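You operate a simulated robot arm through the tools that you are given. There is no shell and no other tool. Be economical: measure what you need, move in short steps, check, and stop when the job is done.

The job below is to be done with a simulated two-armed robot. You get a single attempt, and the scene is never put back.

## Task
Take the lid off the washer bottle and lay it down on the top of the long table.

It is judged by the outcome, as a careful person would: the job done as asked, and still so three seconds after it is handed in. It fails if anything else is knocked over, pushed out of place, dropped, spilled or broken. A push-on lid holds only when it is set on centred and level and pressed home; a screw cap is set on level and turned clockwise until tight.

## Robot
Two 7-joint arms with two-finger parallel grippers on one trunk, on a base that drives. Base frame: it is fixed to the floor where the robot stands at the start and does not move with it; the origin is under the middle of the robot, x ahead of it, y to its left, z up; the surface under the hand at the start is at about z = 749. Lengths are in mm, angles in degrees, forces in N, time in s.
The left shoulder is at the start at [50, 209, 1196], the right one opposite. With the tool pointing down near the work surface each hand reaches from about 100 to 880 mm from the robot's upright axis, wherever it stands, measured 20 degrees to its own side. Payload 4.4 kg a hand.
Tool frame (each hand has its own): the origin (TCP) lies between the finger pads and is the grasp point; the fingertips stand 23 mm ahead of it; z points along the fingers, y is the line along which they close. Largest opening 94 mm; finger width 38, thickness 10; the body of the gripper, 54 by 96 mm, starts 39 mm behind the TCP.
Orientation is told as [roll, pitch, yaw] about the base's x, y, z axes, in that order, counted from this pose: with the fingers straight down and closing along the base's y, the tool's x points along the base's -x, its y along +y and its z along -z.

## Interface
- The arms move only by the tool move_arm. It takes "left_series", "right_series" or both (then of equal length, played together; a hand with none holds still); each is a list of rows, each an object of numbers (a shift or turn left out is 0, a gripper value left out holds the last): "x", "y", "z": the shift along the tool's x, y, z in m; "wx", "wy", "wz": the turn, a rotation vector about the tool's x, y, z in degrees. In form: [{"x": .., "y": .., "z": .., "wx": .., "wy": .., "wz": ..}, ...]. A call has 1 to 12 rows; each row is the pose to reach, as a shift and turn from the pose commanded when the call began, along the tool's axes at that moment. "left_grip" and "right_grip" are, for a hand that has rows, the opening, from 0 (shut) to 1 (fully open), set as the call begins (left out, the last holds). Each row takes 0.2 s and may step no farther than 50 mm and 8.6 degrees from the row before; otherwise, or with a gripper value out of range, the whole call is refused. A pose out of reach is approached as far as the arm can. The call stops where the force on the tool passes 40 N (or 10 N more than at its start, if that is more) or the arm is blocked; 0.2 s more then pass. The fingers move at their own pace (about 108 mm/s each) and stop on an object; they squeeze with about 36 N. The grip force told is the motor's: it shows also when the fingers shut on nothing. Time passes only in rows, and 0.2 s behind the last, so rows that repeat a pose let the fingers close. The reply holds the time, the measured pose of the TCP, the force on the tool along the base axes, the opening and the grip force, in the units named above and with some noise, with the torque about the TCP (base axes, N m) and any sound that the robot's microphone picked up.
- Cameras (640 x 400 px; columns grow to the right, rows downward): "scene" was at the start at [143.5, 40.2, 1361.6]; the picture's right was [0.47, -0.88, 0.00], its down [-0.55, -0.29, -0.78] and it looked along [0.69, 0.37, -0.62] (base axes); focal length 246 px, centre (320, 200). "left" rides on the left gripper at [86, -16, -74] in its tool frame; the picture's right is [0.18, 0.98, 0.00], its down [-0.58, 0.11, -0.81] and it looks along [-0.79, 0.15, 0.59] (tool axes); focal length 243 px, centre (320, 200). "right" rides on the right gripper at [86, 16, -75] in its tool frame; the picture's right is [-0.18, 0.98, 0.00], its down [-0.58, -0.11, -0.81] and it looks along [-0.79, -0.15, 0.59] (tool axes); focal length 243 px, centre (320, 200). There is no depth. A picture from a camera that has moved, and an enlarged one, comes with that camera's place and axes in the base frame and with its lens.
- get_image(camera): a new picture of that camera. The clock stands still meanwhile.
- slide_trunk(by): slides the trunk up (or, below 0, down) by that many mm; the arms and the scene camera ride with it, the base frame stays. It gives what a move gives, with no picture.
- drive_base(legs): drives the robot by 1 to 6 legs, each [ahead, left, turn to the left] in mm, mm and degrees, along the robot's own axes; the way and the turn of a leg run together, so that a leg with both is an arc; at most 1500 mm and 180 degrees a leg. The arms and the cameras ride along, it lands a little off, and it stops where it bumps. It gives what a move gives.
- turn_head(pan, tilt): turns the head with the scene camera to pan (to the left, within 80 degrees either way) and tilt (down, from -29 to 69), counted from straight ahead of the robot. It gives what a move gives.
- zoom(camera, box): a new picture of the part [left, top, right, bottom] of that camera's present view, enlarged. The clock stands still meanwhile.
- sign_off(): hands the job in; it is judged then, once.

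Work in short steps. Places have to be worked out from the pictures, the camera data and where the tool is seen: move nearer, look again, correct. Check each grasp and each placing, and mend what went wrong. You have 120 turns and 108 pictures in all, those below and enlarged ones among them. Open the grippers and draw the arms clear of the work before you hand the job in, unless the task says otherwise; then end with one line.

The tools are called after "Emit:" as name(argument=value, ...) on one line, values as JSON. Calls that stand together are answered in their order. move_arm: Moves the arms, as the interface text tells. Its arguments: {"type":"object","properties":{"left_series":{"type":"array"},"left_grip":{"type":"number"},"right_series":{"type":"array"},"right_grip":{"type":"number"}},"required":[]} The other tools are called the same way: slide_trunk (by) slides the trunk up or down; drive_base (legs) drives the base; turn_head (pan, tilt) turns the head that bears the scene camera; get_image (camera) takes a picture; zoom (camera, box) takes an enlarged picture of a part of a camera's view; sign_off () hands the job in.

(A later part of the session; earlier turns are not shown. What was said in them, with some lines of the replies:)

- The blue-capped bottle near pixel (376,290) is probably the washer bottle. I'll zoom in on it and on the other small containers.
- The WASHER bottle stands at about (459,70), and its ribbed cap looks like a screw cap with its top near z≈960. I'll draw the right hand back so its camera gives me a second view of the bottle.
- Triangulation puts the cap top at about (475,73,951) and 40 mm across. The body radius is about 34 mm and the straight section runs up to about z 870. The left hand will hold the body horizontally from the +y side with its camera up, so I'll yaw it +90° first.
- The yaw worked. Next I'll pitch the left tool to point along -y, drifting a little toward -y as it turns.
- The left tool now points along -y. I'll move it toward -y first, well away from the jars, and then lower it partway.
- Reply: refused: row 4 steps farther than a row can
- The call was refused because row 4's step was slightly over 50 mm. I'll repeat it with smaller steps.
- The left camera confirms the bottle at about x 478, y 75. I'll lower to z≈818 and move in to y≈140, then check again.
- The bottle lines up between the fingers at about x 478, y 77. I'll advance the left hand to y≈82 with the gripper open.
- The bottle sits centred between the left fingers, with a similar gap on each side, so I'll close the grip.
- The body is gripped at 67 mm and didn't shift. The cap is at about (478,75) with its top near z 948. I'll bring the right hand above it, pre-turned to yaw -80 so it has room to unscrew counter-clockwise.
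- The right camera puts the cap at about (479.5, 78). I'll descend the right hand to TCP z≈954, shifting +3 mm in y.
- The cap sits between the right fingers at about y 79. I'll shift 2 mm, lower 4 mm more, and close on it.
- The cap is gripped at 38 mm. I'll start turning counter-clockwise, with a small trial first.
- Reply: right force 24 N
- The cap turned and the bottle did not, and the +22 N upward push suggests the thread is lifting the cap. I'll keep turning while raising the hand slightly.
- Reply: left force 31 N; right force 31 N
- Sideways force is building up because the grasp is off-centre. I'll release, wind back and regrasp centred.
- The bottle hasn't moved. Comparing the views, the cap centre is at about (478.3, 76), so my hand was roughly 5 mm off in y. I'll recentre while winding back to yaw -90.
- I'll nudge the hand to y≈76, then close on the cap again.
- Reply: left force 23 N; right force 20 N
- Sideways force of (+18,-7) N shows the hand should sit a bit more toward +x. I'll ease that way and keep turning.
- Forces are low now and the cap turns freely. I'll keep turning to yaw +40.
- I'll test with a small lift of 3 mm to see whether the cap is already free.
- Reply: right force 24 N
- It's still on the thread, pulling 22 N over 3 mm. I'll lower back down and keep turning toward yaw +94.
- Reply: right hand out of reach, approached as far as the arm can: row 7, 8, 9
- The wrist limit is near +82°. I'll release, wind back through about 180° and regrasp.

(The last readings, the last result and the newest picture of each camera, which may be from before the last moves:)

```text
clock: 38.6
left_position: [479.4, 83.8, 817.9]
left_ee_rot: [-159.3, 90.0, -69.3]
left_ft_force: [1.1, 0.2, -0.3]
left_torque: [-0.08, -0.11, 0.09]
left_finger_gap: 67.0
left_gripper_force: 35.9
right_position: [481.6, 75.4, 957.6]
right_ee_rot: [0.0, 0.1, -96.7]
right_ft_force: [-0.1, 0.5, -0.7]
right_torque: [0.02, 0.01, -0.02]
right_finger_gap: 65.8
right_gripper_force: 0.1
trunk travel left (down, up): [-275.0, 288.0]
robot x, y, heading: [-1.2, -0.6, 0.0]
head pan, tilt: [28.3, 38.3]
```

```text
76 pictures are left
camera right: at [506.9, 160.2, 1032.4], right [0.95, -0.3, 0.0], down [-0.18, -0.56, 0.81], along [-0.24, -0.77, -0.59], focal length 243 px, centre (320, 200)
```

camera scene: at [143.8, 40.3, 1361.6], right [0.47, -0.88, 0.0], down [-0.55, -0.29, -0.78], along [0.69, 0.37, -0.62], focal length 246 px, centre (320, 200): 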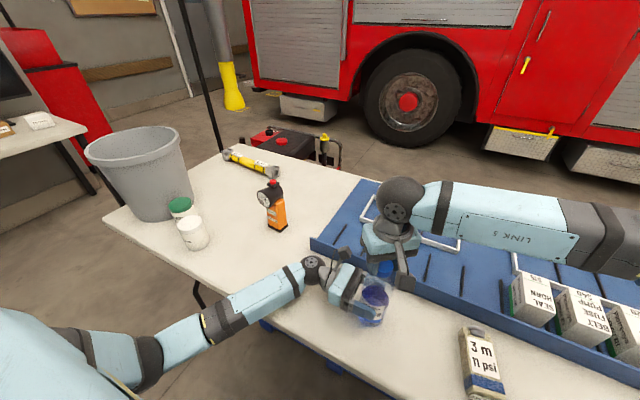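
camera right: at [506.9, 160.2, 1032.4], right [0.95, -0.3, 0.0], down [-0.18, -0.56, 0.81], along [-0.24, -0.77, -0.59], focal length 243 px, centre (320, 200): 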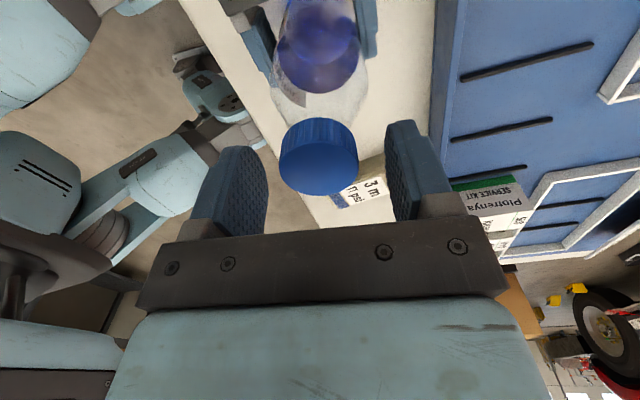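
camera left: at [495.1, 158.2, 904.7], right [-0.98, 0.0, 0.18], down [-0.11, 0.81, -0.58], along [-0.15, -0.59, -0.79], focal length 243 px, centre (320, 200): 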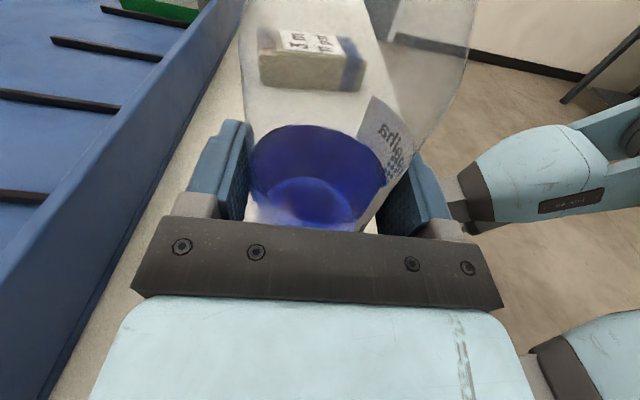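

I'll recentre by 2 mm, lower 2 mm, close, and turn again in stages.

Emit:
move_arm(right_series=[{"y": -0.002, "z": 0.002}, {"y": -0.002, "z": 0.002}])

Emit:
move_arm(right_series=[{}, {}, {}, {}], right_grip=0.0)

Emit:
move_arm(right_series=[{"wz": -8, "z": -0.0002}, {"wz": -16, "z": -0.0004}, {"wz": -24, "z": -0.0006}, {"wz": -32, "z": -0.0008}, {"wz": -40, "z": -0.001}, {"wz": -48, "z": -0.0012}, {"wz": -56, "z": -0.0014}, {"wz": -56, "z": -0.0014}])

```text
clock: 39.2
left_position: [479.0, 84.2, 817.7]
left_ee_rot: [-157.0, 90.0, -66.9]
left_ft_force: [-0.3, 2.0, 0.2]
left_torque: [-0.05, 0.03, -0.01]
left_finger_gap: 66.6
left_gripper_force: 36.2
right_position: [477.0, 76.3, 955.8]
right_ee_rot: [0.0, -0.1, -96.5]
right_ft_force: [-0.4, 0.0, -0.9]
right_torque: [0.02, -0.01, 0.0]
right_finger_gap: 65.9
right_gripper_force: 0.1
trunk travel left (down, up): [-275.0, 288.0]
robot x, y, heading: [0.5, -1.1, -0.3]
head pan, tilt: [28.3, 38.3]
```

```text
clock: 40.2
left_position: [478.3, 85.2, 817.0]
left_ee_rot: [-104.1, 89.9, -14.0]
left_ft_force: [-7.9, 0.8, 0.6]
left_torque: [-0.22, -1.07, -0.05]
left_finger_gap: 66.6
left_gripper_force: 35.8
right_position: [477.7, 76.0, 955.4]
right_ee_rot: [0.0, 0.0, -96.6]
right_ft_force: [8.9, -0.7, 0.0]
right_torque: [-0.01, -0.21, -0.01]
right_finger_gap: 38.1
right_gripper_force: 36.3
trunk travel left (down, up): [-275.0, 288.0]
robot x, y, heading: [-1.9, 0.7, 0.2]
head pan, tilt: [28.3, 38.3]
```

```text
clock: 42.0
left_position: [479.4, 83.0, 817.3]
left_ee_rot: [70.2, 89.9, 160.3]
left_ft_force: [0.5, 0.3, -0.3]
left_torque: [-0.03, -0.08, 0.0]
left_finger_gap: 66.8
left_gripper_force: 36.1
right_position: [477.6, 75.7, 956.5]
right_ee_rot: [0.1, 0.0, -40.3]
right_ft_force: [-0.3, -1.1, 0.1]
right_torque: [0.05, -0.03, -0.03]
right_finger_gap: 38.3
right_gripper_force: 35.9
trunk travel left (down, up): [-275.0, 288.0]
robot x, y, heading: [2.4, 1.7, 0.1]
head pan, tilt: [28.3, 38.3]
```

The forces on both hands dropped to zero, so the cap is probably free. I'll test with a small lift.

Emit:
move_arm(right_series=[{"z": -0.002}, {"z": -0.004}, {"z": -0.006}, {"z": -0.006}])

Emit:
get_image(camera="right")

```text
clock: 43.0
left_position: [478.5, 84.6, 816.8]
left_ee_rot: [95.6, 90.0, -174.4]
left_ft_force: [7.4, -1.9, -0.9]
left_torque: [0.14, 0.91, 0.12]
left_finger_gap: 67.1
left_gripper_force: 36.1
right_position: [478.5, 75.3, 963.3]
right_ee_rot: [0.0, 0.0, -40.4]
right_ft_force: [-7.1, 2.2, -1.3]
right_torque: [0.02, 0.14, -0.03]
right_finger_gap: 38.2
right_gripper_force: 36.0
trunk travel left (down, up): [-275.0, 288.0]
robot x, y, heading: [-0.8, 2.2, -0.2]
head pan, tilt: [28.3, 38.3]
```

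```text
75 pictures are left
camera right: at [424.1, 144.2, 1037.7], right [0.78, 0.63, 0.0], down [0.37, -0.46, 0.81], along [0.51, -0.63, -0.59], focal length 243 px, centre (320, 200)
```

right: 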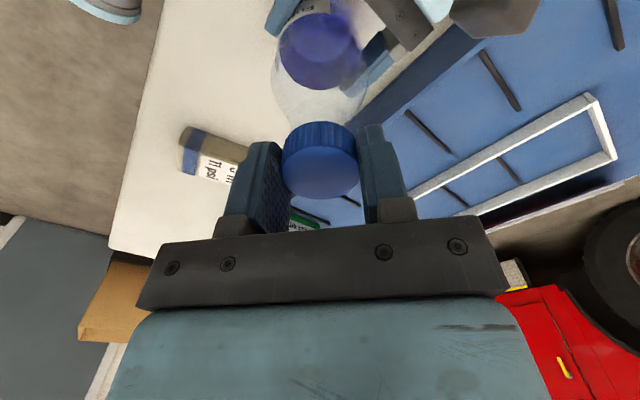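

The cap lifts with almost no force, so it is free. I'll raise it straight up.

Emit:
move_arm(right_series=[{"z": -0.01}, {"z": -0.02}, {"z": -0.04}, {"z": -0.08}, {"z": -0.12}, {"z": -0.12}])

Emit:
get_image(camera="scene")

Emit:
get_image(camera="right")

```text
clock: 44.4
left_position: [479.9, 84.6, 817.3]
left_ee_rot: [127.6, 90.0, -142.4]
left_ft_force: [0.7, -0.2, -1.5]
left_torque: [-0.06, -0.03, 0.03]
left_finger_gap: 66.6
left_gripper_force: 36.2
right_position: [480.7, 76.3, 1082.2]
right_ee_rot: [0.0, 0.0, -40.5]
right_ft_force: [0.3, 0.3, -0.7]
right_torque: [0.03, -0.02, 0.0]
right_finger_gap: 38.1
right_gripper_force: 35.6
trunk travel left (down, up): [-275.0, 288.0]
robot x, y, heading: [1.9, 0.7, -0.0]
head pan, tilt: [28.3, 38.3]
```

```text
74 pictures are left
camera scene: at [143.7, 40.3, 1361.6], right [0.47, -0.88, 0.0], down [-0.55, -0.29, -0.78], along [0.69, 0.37, -0.62], focal length 246 px, centre (320, 200)
```

scene: 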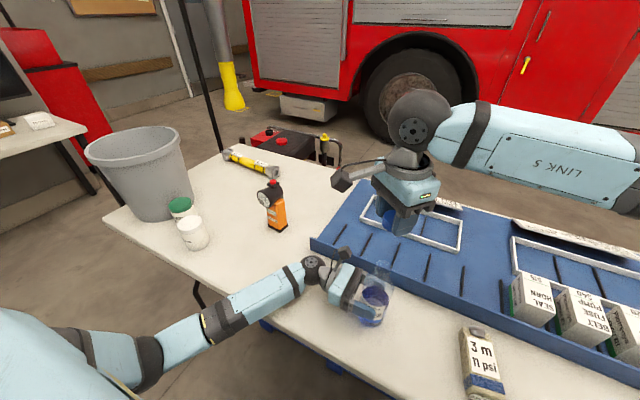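

```text
73 pictures are left
camera right: at [424.8, 146.0, 1156.7], right [0.78, 0.63, 0.0], down [0.37, -0.46, 0.81], along [0.51, -0.63, -0.59], focal length 243 px, centre (320, 200)
```

right: 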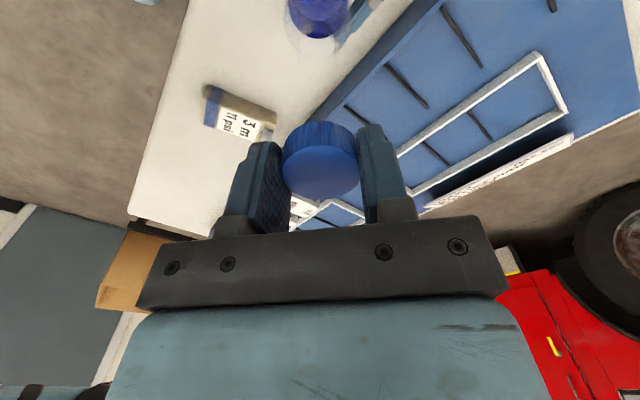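

The cap is off and in the right hand. A clear spot on the table lies between the bottle and the "3 m" box, near (460,-45). I'll move above it, keep the cap high, and turn to yaw 0.

Emit:
move_arm(right_series=[{"x": -0.0125, "y": -0.021, "wz": -8}, {"x": -0.025, "y": -0.042, "wz": -16}, {"x": -0.0375, "y": -0.063, "wz": -24}, {"x": -0.05, "y": -0.084, "wz": -32}, {"x": -0.0625, "y": -0.1056, "wz": -40}, {"x": -0.0625, "y": -0.1056, "wz": -40.4}])

Emit:
move_arm(right_series=[{"z": 0.04}, {"z": 0.08}, {"z": 0.12}, {"z": 0.16}, {"z": 0.2}, {"z": 0.23}, {"z": 0.23}])

Emit:
get_image(camera="scene")

Emit:
get_image(camera="right")

```text
clock: 45.8
left_position: [479.1, 84.3, 817.4]
left_ee_rot: [171.7, 90.0, -98.2]
left_ft_force: [-0.3, -0.5, -0.4]
left_torque: [-0.02, 0.09, -0.02]
left_finger_gap: 66.9
left_gripper_force: 35.8
right_position: [457.9, -44.3, 1084.0]
right_ee_rot: [0.1, 0.0, 0.0]
right_ft_force: [0.1, 0.0, -0.3]
right_torque: [0.01, 0.0, 0.01]
right_finger_gap: 38.2
right_gripper_force: 36.1
trunk travel left (down, up): [-275.0, 288.0]
robot x, y, heading: [1.5, 5.2, 0.0]
head pan, tilt: [28.3, 38.3]
```

```text
clock: 47.4
left_position: [479.7, 82.7, 816.6]
left_ee_rot: [111.0, 90.1, -159.0]
left_ft_force: [-0.6, 0.8, -1.0]
left_torque: [-0.07, 0.02, 0.01]
left_finger_gap: 66.7
left_gripper_force: 35.8
right_position: [458.6, -46.2, 851.7]
right_ee_rot: [0.0, 0.0, -0.1]
right_ft_force: [-0.3, -0.1, -0.3]
right_torque: [-0.02, 0.02, 0.04]
right_finger_gap: 38.3
right_gripper_force: 36.1
trunk travel left (down, up): [-275.0, 288.0]
robot x, y, heading: [-1.8, 0.6, -0.3]
head pan, tilt: [28.3, 38.3]
```

```text
72 pictures are left
camera scene: at [143.6, 40.2, 1361.6], right [0.47, -0.88, 0.0], down [-0.55, -0.29, -0.78], along [0.69, 0.37, -0.62], focal length 246 px, centre (320, 200)
```

scene: 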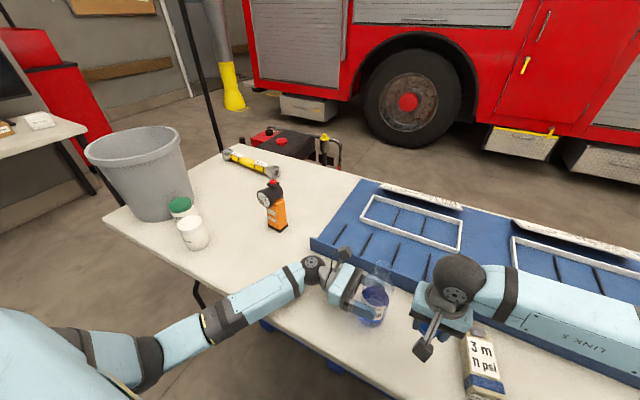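

```text
71 pictures are left
camera right: at [372.1, -29.1, 925.9], right [0.19, 0.98, 0.0], down [0.58, -0.11, 0.81], along [0.79, -0.15, -0.59], focal length 243 px, centre (320, 200)
```

right: 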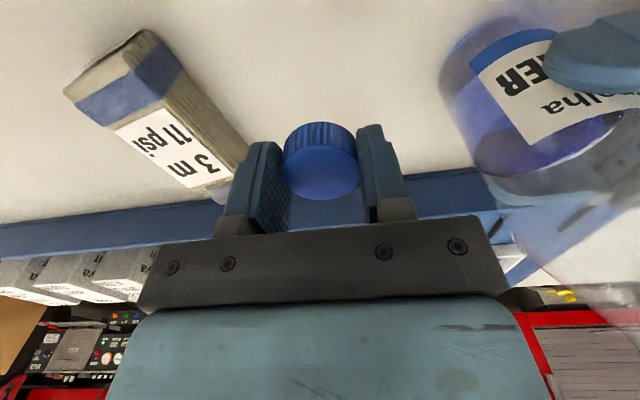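

I'll zoom in to check the clearance between the right hand and the "3 m" box before going lower.

Emit:
zoom(camera="scene", box=[380, 240, 540, 400])

Emit:
get_image(camera="left")

```text
2.50 times, centred on (460, 320) of scene
camera zoom: at [143.6, 40.2, 1361.6], right [0.47, -0.88, 0.0], down [-0.55, -0.29, -0.78], along [0.69, 0.37, -0.62], focal length 615 px, centre (-30, -100)
```

zoom: 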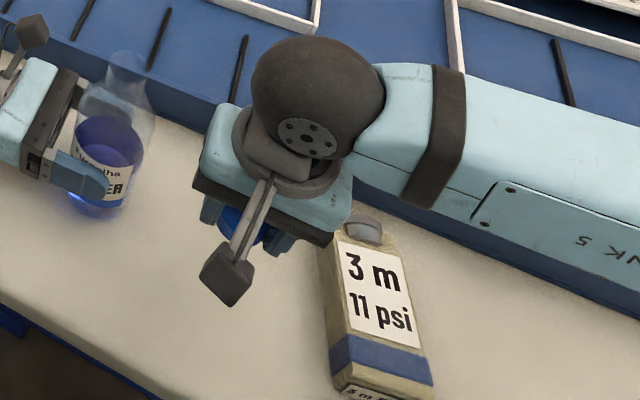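

```text
69 pictures are left
camera left: at [495.7, 158.8, 903.9], right [-0.98, 0.0, 0.18], down [-0.11, 0.81, -0.58], along [-0.15, -0.59, -0.79], focal length 243 px, centre (320, 200)
```

left: 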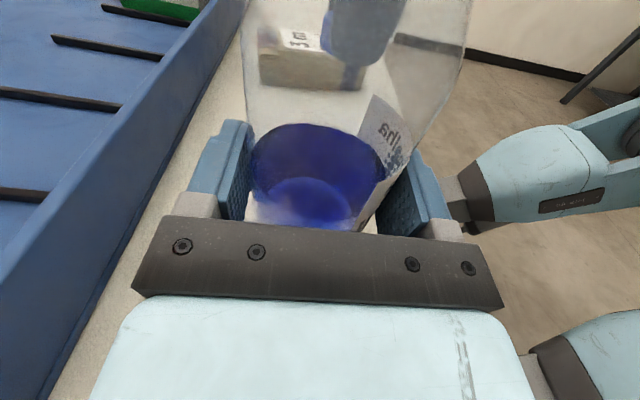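

The box lies flat with its near side at about y -135, which leaves roughly 55 mm of clearance. I'll lower to just above the table and then go gently to contact.

Emit:
move_arm(right_series=[{"z": 0.03}, {"z": 0.055}, {"z": 0.068}, {"z": 0.068}])

Emit:
move_arm(right_series=[{"z": 0.002}, {"z": 0.004}, {"z": 0.006}, {"z": 0.006}])

Emit:
get_image(camera="right")

```text
clock: 48.4
left_position: [478.8, 83.2, 817.5]
left_ee_rot: [89.6, 90.0, 179.7]
left_ft_force: [1.7, 0.1, -0.3]
left_torque: [-0.09, -0.05, 0.05]
left_finger_gap: 66.7
left_gripper_force: 36.3
right_position: [457.8, -45.4, 784.0]
right_ee_rot: [0.0, 0.0, -0.1]
right_ft_force: [-0.4, -0.2, -1.0]
right_torque: [-0.06, -0.05, -0.01]
right_finger_gap: 38.2
right_gripper_force: 36.4
trunk travel left (down, up): [-275.0, 288.0]
robot x, y, heading: [-6.1, -2.1, 0.0]
head pan, tilt: [28.3, 38.3]
```

```text
clock: 49.4
left_position: [478.3, 83.5, 817.4]
left_ee_rot: [120.6, 90.1, -149.4]
left_ft_force: [-0.2, -0.6, 0.0]
left_torque: [-0.06, 0.05, -0.04]
left_finger_gap: 66.7
left_gripper_force: 36.4
right_position: [457.3, -45.1, 779.3]
right_ee_rot: [0.0, -0.1, -0.2]
right_ft_force: [-0.5, -0.3, -0.1]
right_torque: [-0.03, -0.02, 0.02]
right_finger_gap: 38.0
right_gripper_force: 36.4
trunk travel left (down, up): [-275.0, 288.0]
robot x, y, heading: [1.2, 2.4, -0.1]
head pan, tilt: [28.3, 38.3]
```

```text
68 pictures are left
camera right: at [371.5, -28.1, 853.3], right [0.19, 0.98, 0.0], down [0.58, -0.11, 0.81], along [0.79, -0.15, -0.59], focal length 243 px, centre (320, 200)
```

right: 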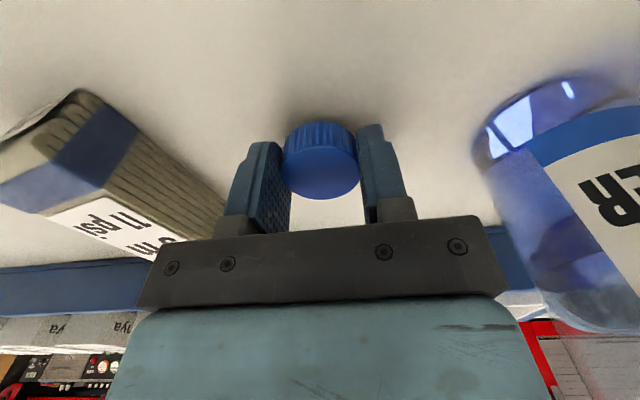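

I'm close to the table now. I'll go down in 1 mm steps and watch for contact force.

Emit:
move_arm(right_series=[{"z": 0.001}, {"z": 0.002}, {"z": 0.003}, {"z": 0.003}])

Emit:
move_arm(right_series=[{"z": 0.001}, {"z": 0.002}, {"z": 0.002}])

```text
clock: 50.4
left_position: [478.7, 83.9, 816.5]
left_ee_rot: [134.6, 90.0, -135.4]
left_ft_force: [0.7, -0.1, -1.5]
left_torque: [-0.05, -0.08, 0.05]
left_finger_gap: 66.6
left_gripper_force: 35.9
right_position: [456.9, -44.6, 775.4]
right_ee_rot: [0.0, 0.0, -0.1]
right_ft_force: [-1.0, 0.1, -0.2]
right_torque: [0.01, 0.01, 0.01]
right_finger_gap: 38.0
right_gripper_force: 36.0
trunk travel left (down, up): [-275.0, 288.0]
robot x, y, heading: [1.9, 2.6, 0.0]
head pan, tilt: [28.3, 38.3]
```

```text
clock: 51.2
left_position: [478.6, 84.3, 816.2]
left_ee_rot: [140.0, 90.0, -129.9]
left_ft_force: [0.4, 0.0, -0.6]
left_torque: [-0.03, -0.09, 0.04]
left_finger_gap: 66.7
left_gripper_force: 36.2
right_position: [456.8, -44.2, 773.2]
right_ee_rot: [0.0, 0.0, -0.1]
right_ft_force: [0.5, 0.6, -0.6]
right_torque: [-0.01, 0.0, -0.01]
right_finger_gap: 38.0
right_gripper_force: 36.7
trunk travel left (down, up): [-275.0, 288.0]
robot x, y, heading: [3.3, 1.4, 0.0]
head pan, tilt: [28.3, 38.3]
```

There's no contact yet. I'll continue down in 0.5 mm steps.

Emit:
move_arm(right_series=[{"z": 0.0005}, {"z": 0.001}, {"z": 0.0015}, {"z": 0.0015}])

Emit:
zoom(camera="right", box=[220, 80, 440, 240])

```text
clock: 52.2
left_position: [479.9, 83.7, 817.3]
left_ee_rot: [127.2, 90.1, -142.8]
left_ft_force: [1.1, -0.6, -0.7]
left_torque: [-0.04, -0.04, 0.01]
left_finger_gap: 66.7
left_gripper_force: 36.0
right_position: [458.4, -45.7, 771.4]
right_ee_rot: [0.0, 0.0, -0.2]
right_ft_force: [-0.2, -0.3, -0.8]
right_torque: [0.0, 0.0, 0.03]
right_finger_gap: 38.1
right_gripper_force: 36.4
trunk travel left (down, up): [-275.0, 288.0]
robot x, y, heading: [4.3, 0.3, -0.1]
head pan, tilt: [28.3, 38.3]
```

```text
2.50 times, centred on (330, 160) of right
camera zoom: at [371.2, -28.4, 846.1], right [0.19, 0.98, 0.0], down [0.58, -0.11, 0.81], along [0.79, -0.15, -0.59], focal length 606 px, centre (295, 300)
```

zoom: 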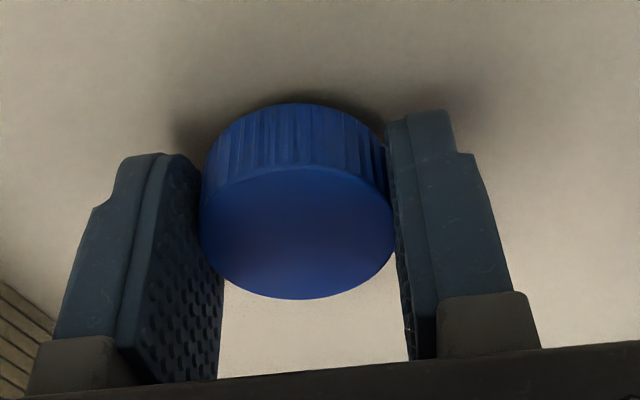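

The picture puts the cap's lower rim at about z 750, nearly touching. I'll lower a little more until there's contact.

Emit:
move_arm(right_series=[{"z": 0.0005}, {"z": 0.001}, {"z": 0.0015}, {"z": 0.0015}])

```text
clock: 53.2
left_position: [478.6, 85.1, 817.6]
left_ee_rot: [125.0, 90.0, -145.0]
left_ft_force: [0.4, 0.4, -0.6]
left_torque: [-0.05, -0.03, 0.04]
left_finger_gap: 66.8
left_gripper_force: 36.2
right_position: [457.4, -45.8, 771.3]
right_ee_rot: [0.1, -0.1, -0.1]
right_ft_force: [0.4, 1.0, 0.4]
right_torque: [-0.03, -0.02, -0.01]
right_finger_gap: 37.9
right_gripper_force: 36.1
trunk travel left (down, up): [-275.0, 288.0]
robot x, y, heading: [-2.6, 0.6, -0.0]
head pan, tilt: [28.3, 38.3]
```

Emit:
move_arm(right_series=[{"z": 0.0005}, {"z": 0.001}, {"z": 0.0015}, {"z": 0.0015}])

```text
clock: 54.2
left_position: [480.5, 84.3, 816.7]
left_ee_rot: [123.7, 90.1, -146.4]
left_ft_force: [0.8, 0.9, 0.0]
left_torque: [0.01, -0.04, 0.03]
left_finger_gap: 67.1
left_gripper_force: 36.1
right_position: [458.0, -46.3, 770.4]
right_ee_rot: [-0.1, 0.0, -0.1]
right_ft_force: [-0.1, 0.4, -0.1]
right_torque: [0.02, 0.02, 0.0]
right_finger_gap: 38.0
right_gripper_force: 36.0
trunk travel left (down, up): [-275.0, 288.0]
robot x, y, heading: [0.5, -2.4, 0.2]
head pan, tilt: [28.3, 38.3]
```

Still no contact, so I'll go a little lower.

Emit:
move_arm(right_series=[{"z": 0.0005}, {"z": 0.001}, {"z": 0.0015}, {"z": 0.0015}])

Emit:
zoom(camera="right", box=[220, 80, 440, 240])

```text
clock: 55.2
left_position: [479.4, 84.0, 817.0]
left_ee_rot: [118.8, 90.0, -151.2]
left_ft_force: [0.6, 0.1, -0.9]
left_torque: [0.01, -0.04, 0.03]
left_finger_gap: 66.8
left_gripper_force: 35.9
right_position: [457.2, -47.1, 767.6]
right_ee_rot: [0.1, 0.0, -0.1]
right_ft_force: [0.9, 0.0, -0.1]
right_torque: [0.01, -0.01, -0.01]
right_finger_gap: 38.0
right_gripper_force: 35.5
trunk travel left (down, up): [-275.0, 288.0]
robot x, y, heading: [-1.1, 1.4, -0.0]
head pan, tilt: [28.3, 38.3]
```

```text
2.50 times, centred on (330, 160) of right
camera zoom: at [371.4, -29.3, 842.7], right [0.19, 0.98, 0.0], down [0.58, -0.11, 0.81], along [0.79, -0.15, -0.59], focal length 606 px, centre (295, 300)
```

zoom: 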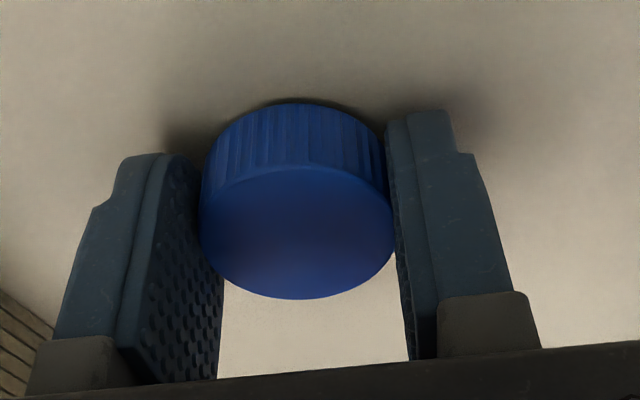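

The shadow is tightening but there's still no force. I'll continue in small steps.

Emit:
move_arm(right_series=[{"z": 0.0005}, {"z": 0.001}, {"z": 0.0015}, {"z": 0.0015}])

```text
clock: 56.2
left_position: [479.6, 84.3, 817.3]
left_ee_rot: [125.1, 90.0, -145.0]
left_ft_force: [0.8, 0.4, -0.5]
left_torque: [0.01, -0.01, 0.06]
left_finger_gap: 66.8
left_gripper_force: 35.8
right_position: [457.1, -44.3, 766.4]
right_ee_rot: [0.0, 0.1, -0.2]
right_ft_force: [0.7, 0.6, 0.4]
right_torque: [0.01, -0.03, 0.02]
right_finger_gap: 37.8
right_gripper_force: 35.9
trunk travel left (down, up): [-275.0, 288.0]
robot x, y, heading: [0.8, -0.4, -0.0]
head pan, tilt: [28.3, 38.3]
```

Emit:
move_arm(right_series=[{"z": 0.0005}, {"z": 0.001}, {"z": 0.0015}, {"z": 0.0015}])

```text
clock: 57.2
left_position: [479.6, 83.1, 816.7]
left_ee_rot: [116.0, 90.0, -154.1]
left_ft_force: [-0.1, 0.5, -0.9]
left_torque: [0.01, -0.03, 0.07]
left_finger_gap: 66.8
left_gripper_force: 35.9
right_position: [457.7, -44.4, 765.1]
right_ee_rot: [0.0, 0.0, -0.1]
right_ft_force: [-0.7, 0.2, -0.2]
right_torque: [-0.03, -0.02, 0.0]
right_finger_gap: 37.9
right_gripper_force: 36.6
trunk travel left (down, up): [-275.0, 288.0]
robot x, y, heading: [3.0, 0.6, -0.0]
head pan, tilt: [28.3, 38.3]
```

Still free at z 765, so the table may be lower than 749. I'll look again to judge the gap.

Emit:
zoom(camera="right", box=[220, 80, 440, 240])

Emit:
zoom(camera="left", box=[240, 0, 440, 120])

```text
2.50 times, centred on (330, 160) of right
camera zoom: at [371.7, -28.4, 839.6], right [0.19, 0.98, 0.0], down [0.58, -0.11, 0.81], along [0.79, -0.15, -0.59], focal length 606 px, centre (295, 300)
```

zoom: 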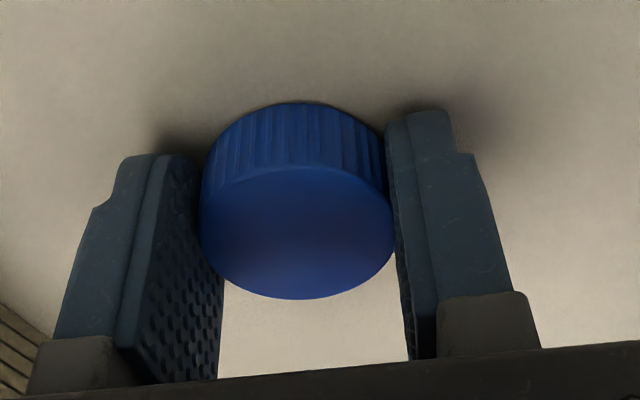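

```text
3.20 times, centred on (340, 60) of left
camera zoom: at [495.7, 158.8, 903.9], right [-0.98, 0.0, 0.18], down [-0.11, 0.81, -0.58], along [-0.15, -0.59, -0.79], focal length 776 px, centre (256, 648)
```

zoom: 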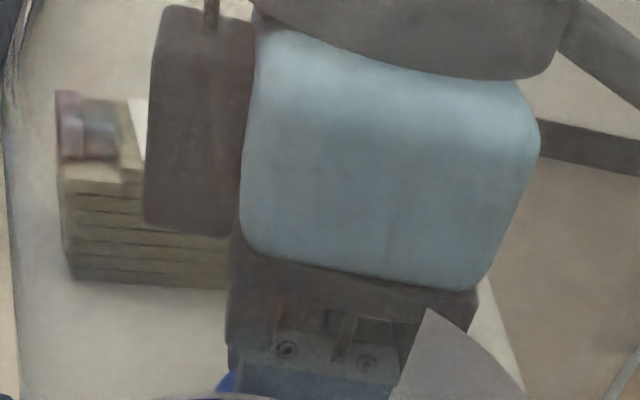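

The shadow gap keeps shrinking. I'll continue down slowly.

Emit:
move_arm(right_series=[{"z": 0.0005}, {"z": 0.001}, {"z": 0.0015}, {"z": 0.002}, {"z": 0.002}])

```text
clock: 58.4
left_position: [478.9, 82.9, 817.6]
left_ee_rot: [-84.8, 90.0, 5.2]
left_ft_force: [-0.3, 0.2, -2.8]
left_torque: [0.03, -0.02, 0.0]
left_finger_gap: 66.7
left_gripper_force: 35.8
right_position: [457.8, -45.3, 764.2]
right_ee_rot: [0.0, -0.1, 0.0]
right_ft_force: [-3.6, -1.3, 11.6]
right_torque: [-0.02, -0.04, -0.06]
right_finger_gap: 37.7
right_gripper_force: 35.7
trunk travel left (down, up): [-275.0, 288.0]
robot x, y, heading: [0.2, -0.1, -0.0]
head pan, tilt: [28.3, 38.3]
```

Contact at 11.6 N. I'll ease up 1 mm and then open the right gripper.

Emit:
move_arm(right_series=[{"z": -0.001}, {"z": -0.001}])

Emit:
move_arm(right_series=[{}, {}, {}], right_grip=0.62)

Emit:
get_image(camera="right")

```text
clock: 59.0
left_position: [478.5, 83.2, 817.2]
left_ee_rot: [-82.3, 90.0, 7.6]
left_ft_force: [0.0, 0.8, -3.0]
left_torque: [0.03, 0.04, 0.0]
left_finger_gap: 66.9
left_gripper_force: 35.8
right_position: [457.9, -46.0, 764.4]
right_ee_rot: [0.0, 0.0, -0.1]
right_ft_force: [-3.6, -1.2, 7.3]
right_torque: [-0.02, -0.02, -0.02]
right_finger_gap: 37.9
right_gripper_force: 35.8
trunk travel left (down, up): [-275.0, 288.0]
robot x, y, heading: [-1.8, 5.4, 0.0]
head pan, tilt: [28.3, 38.3]
```

```text
clock: 59.8
left_position: [479.2, 83.4, 818.1]
left_ee_rot: [-165.3, 90.0, -75.4]
left_ft_force: [1.0, 0.1, -1.6]
left_torque: [0.06, -0.04, 0.0]
left_finger_gap: 67.0
left_gripper_force: 36.0
right_position: [458.2, -45.5, 763.5]
right_ee_rot: [0.0, 0.0, 0.0]
right_ft_force: [0.0, -0.6, 0.3]
right_torque: [0.0, -0.03, 0.0]
right_finger_gap: 58.1
right_gripper_force: 0.0
trunk travel left (down, up): [-275.0, 288.0]
robot x, y, heading: [-1.9, 1.7, 0.1]
head pan, tilt: [28.3, 38.3]
```

```text
63 pictures are left
camera right: at [372.1, -28.3, 838.4], right [0.19, 0.98, 0.0], down [0.58, -0.11, 0.81], along [0.79, -0.15, -0.59], focal length 243 px, centre (320, 200)
```

right: 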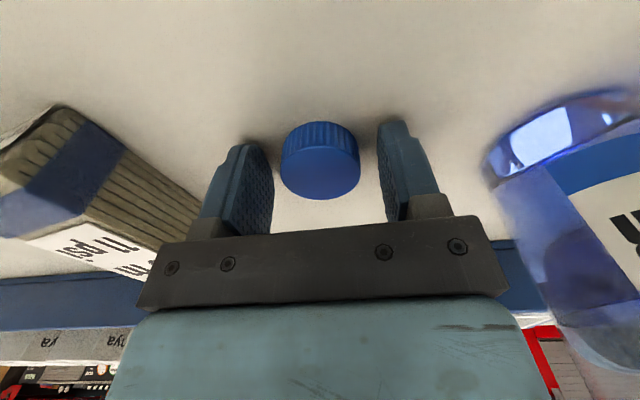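

The cap stands free on the table. I'll raise the right hand straight up and clear.

Emit:
move_arm(right_series=[{"z": -0.02}, {"z": -0.05}, {"z": -0.1}, {"z": -0.15}, {"z": -0.2}, {"z": -0.25}, {"z": -0.3}, {"z": -0.3, "y": -0.04}, {"z": -0.3, "y": -0.08}, {"z": -0.3, "y": -0.12}, {"z": -0.3, "y": -0.12}])

Emit:
move_arm(left_series=[{"x": -0.0005}, {"x": -0.001}, {"x": -0.001}])

Emit:
zoom(camera="scene", box=[300, 220, 500, 390])

```text
clock: 62.2
left_position: [478.7, 84.6, 817.1]
left_ee_rot: [-173.7, 90.0, -83.8]
left_ft_force: [-0.8, 1.4, -0.2]
left_torque: [0.14, 0.0, -0.01]
left_finger_gap: 66.9
left_gripper_force: 36.4
right_position: [455.7, -163.6, 1065.0]
right_ee_rot: [-0.1, 0.0, -0.1]
right_ft_force: [0.3, -0.9, 0.0]
right_torque: [-0.01, 0.0, -0.01]
right_finger_gap: 58.3
right_gripper_force: 0.1
trunk travel left (down, up): [-275.0, 288.0]
robot x, y, heading: [-2.4, 2.1, -0.0]
head pan, tilt: [28.3, 38.3]
```

```text
clock: 63.0
left_position: [478.7, 84.8, 816.6]
left_ee_rot: [60.9, 90.0, 150.9]
left_ft_force: [-0.9, -0.1, -3.3]
left_torque: [0.05, 0.0, -0.01]
left_finger_gap: 66.8
left_gripper_force: 36.1
right_position: [454.8, -163.3, 1064.4]
right_ee_rot: [0.0, -0.1, -0.1]
right_ft_force: [0.5, -0.4, -0.3]
right_torque: [0.03, 0.02, 0.01]
right_finger_gap: 58.3
right_gripper_force: 0.1
trunk travel left (down, up): [-275.0, 288.0]
robot x, y, heading: [1.9, 1.8, -0.3]
head pan, tilt: [28.3, 38.3]
```

```text
2.35 times, centred on (400, 305) of scene
camera zoom: at [143.8, 40.3, 1361.5], right [0.47, -0.88, 0.0], down [-0.55, -0.29, -0.78], along [0.69, 0.37, -0.62], focal length 578 px, centre (132, -47)
```

zoom: 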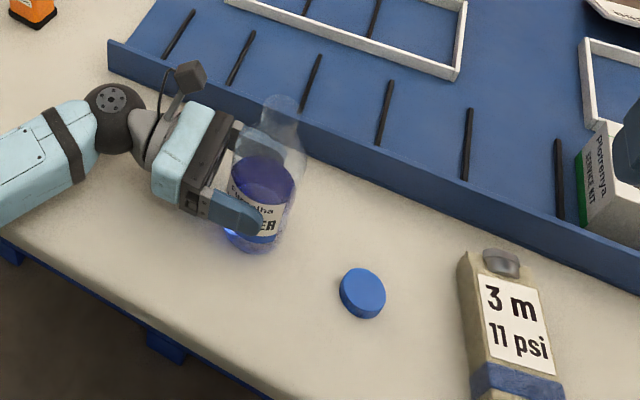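

The cap lies flat on the table. The left hand reads about -3 N, so it may be carrying the bottle. I'll lower it in small steps until the table takes the weight.

Emit:
move_arm(left_series=[{"x": -0.0005}, {"x": -0.001}, {"x": -0.0015}, {"x": -0.0015}])

Emit:
zoom(camera="scene", box=[340, 240, 420, 340])

```text
clock: 64.0
left_position: [480.0, 82.5, 816.9]
left_ee_rot: [-127.4, 89.9, -37.1]
left_ft_force: [-1.6, 2.1, 5.5]
left_torque: [0.25, 0.34, -0.03]
left_finger_gap: 66.9
left_gripper_force: 35.9
right_position: [454.4, -163.9, 1064.6]
right_ee_rot: [-0.1, 0.0, 0.0]
right_ft_force: [0.4, 0.7, -0.1]
right_torque: [-0.04, 0.02, 0.01]
right_finger_gap: 58.2
right_gripper_force: 0.1
trunk travel left (down, up): [-275.0, 288.0]
robot x, y, heading: [1.8, -1.9, 0.2]
head pan, tilt: [28.3, 38.3]
```

```text
4.00 times, centred on (380, 290) of scene
camera zoom: at [142.9, 40.3, 1361.8], right [0.47, -0.88, 0.0], down [-0.55, -0.29, -0.79], along [0.69, 0.37, -0.62], focal length 984 px, centre (80, -160)
```

zoom: 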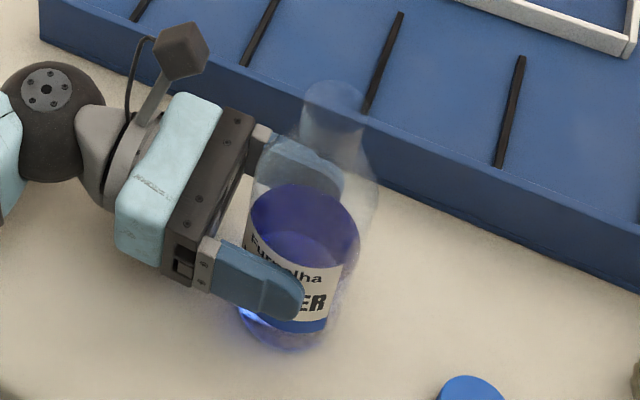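

The reading is now +5.5 N, so the bottle is on the table. I'll open the left gripper.

Emit:
move_arm(left_series=[{}, {}, {}], left_grip=1.0)

Emit:
get_image(camera="left")

```text
clock: 64.8
left_position: [479.2, 82.7, 814.6]
left_ee_rot: [-124.3, 90.0, -34.3]
left_ft_force: [0.5, -0.1, 0.5]
left_torque: [-0.01, 0.01, 0.0]
left_finger_gap: 94.2
left_gripper_force: 0.1
right_position: [454.6, -164.0, 1065.5]
right_ee_rot: [0.0, 0.0, -0.1]
right_ft_force: [0.2, -0.8, 0.4]
right_torque: [0.02, 0.02, -0.02]
right_finger_gap: 58.4
right_gripper_force: 0.0
trunk travel left (down, up): [-275.0, 288.0]
robot x, y, heading: [1.1, 6.2, 0.2]
head pan, tilt: [28.3, 38.3]
```

```text
60 pictures are left
camera left: at [496.2, 157.9, 903.0], right [-0.98, 0.0, 0.18], down [-0.11, 0.81, -0.58], along [-0.15, -0.59, -0.79], focal length 243 px, centre (320, 200)
```

left: 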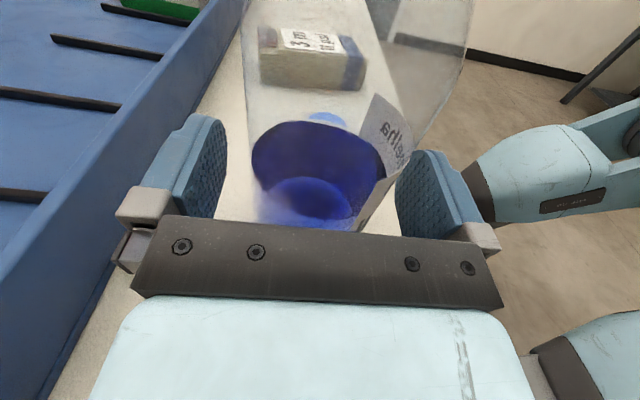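

The fingers are clear of the bottle. I'll back the left hand straight out along +y, then raise it.

Emit:
move_arm(left_series=[{"z": -0.02}, {"z": -0.05}, {"z": -0.09}, {"z": -0.13}, {"z": -0.17}, {"z": -0.19, "x": 0.04}, {"z": -0.19, "x": 0.08}, {"z": -0.19, "x": 0.12}, {"z": -0.19, "x": 0.16}, {"z": -0.19, "x": 0.16}])

Emit:
get_image(camera="scene")

Emit:
zoom(camera="scene", box=[340, 230, 460, 350])

```text
clock: 67.0
left_position: [479.7, 271.1, 975.4]
left_ee_rot: [-177.1, 90.0, -87.0]
left_ft_force: [-0.3, -0.2, -0.1]
left_torque: [-0.02, -0.03, 0.02]
left_finger_gap: 93.9
left_gripper_force: 0.0
right_position: [455.4, -162.9, 1065.6]
right_ee_rot: [-0.1, 0.0, -0.1]
right_ft_force: [0.6, 0.5, -0.1]
right_torque: [-0.02, 0.0, 0.0]
right_finger_gap: 58.3
right_gripper_force: 0.0
trunk travel left (down, up): [-275.0, 288.0]
robot x, y, heading: [0.6, -1.4, -0.0]
head pan, tilt: [28.3, 38.3]
```

```text
59 pictures are left
camera scene: at [143.5, 40.4, 1361.6], right [0.47, -0.88, 0.0], down [-0.55, -0.29, -0.78], along [0.69, 0.37, -0.62], focal length 246 px, centre (320, 200)
```

scene: 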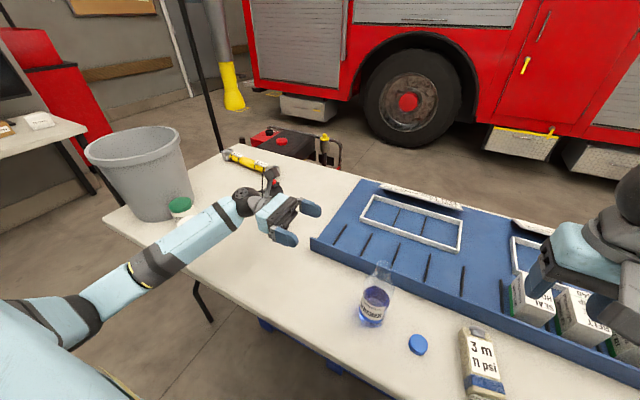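

```text
3.33 times, centred on (400, 290) of scene
camera zoom: at [143.5, 40.4, 1361.6], right [0.47, -0.88, 0.0], down [-0.55, -0.29, -0.78], along [0.69, 0.37, -0.62], focal length 820 px, centre (53, -100)
```

zoom: 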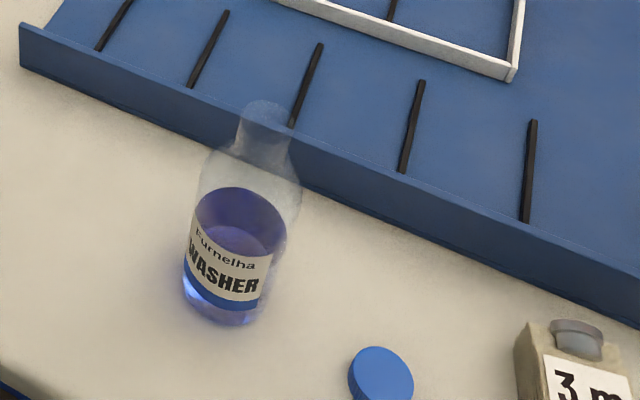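

The bottle stands upright and open, the cap lies on the table top, and both arms are clear. I'll hand the job in.

Emit:
sign_off()

```text
The job is handed in.
```

I unscrewed the washer bottle's lid and laid it flat on the long table; the bottle is upright where it stood, and nothing else was knocked or moved.
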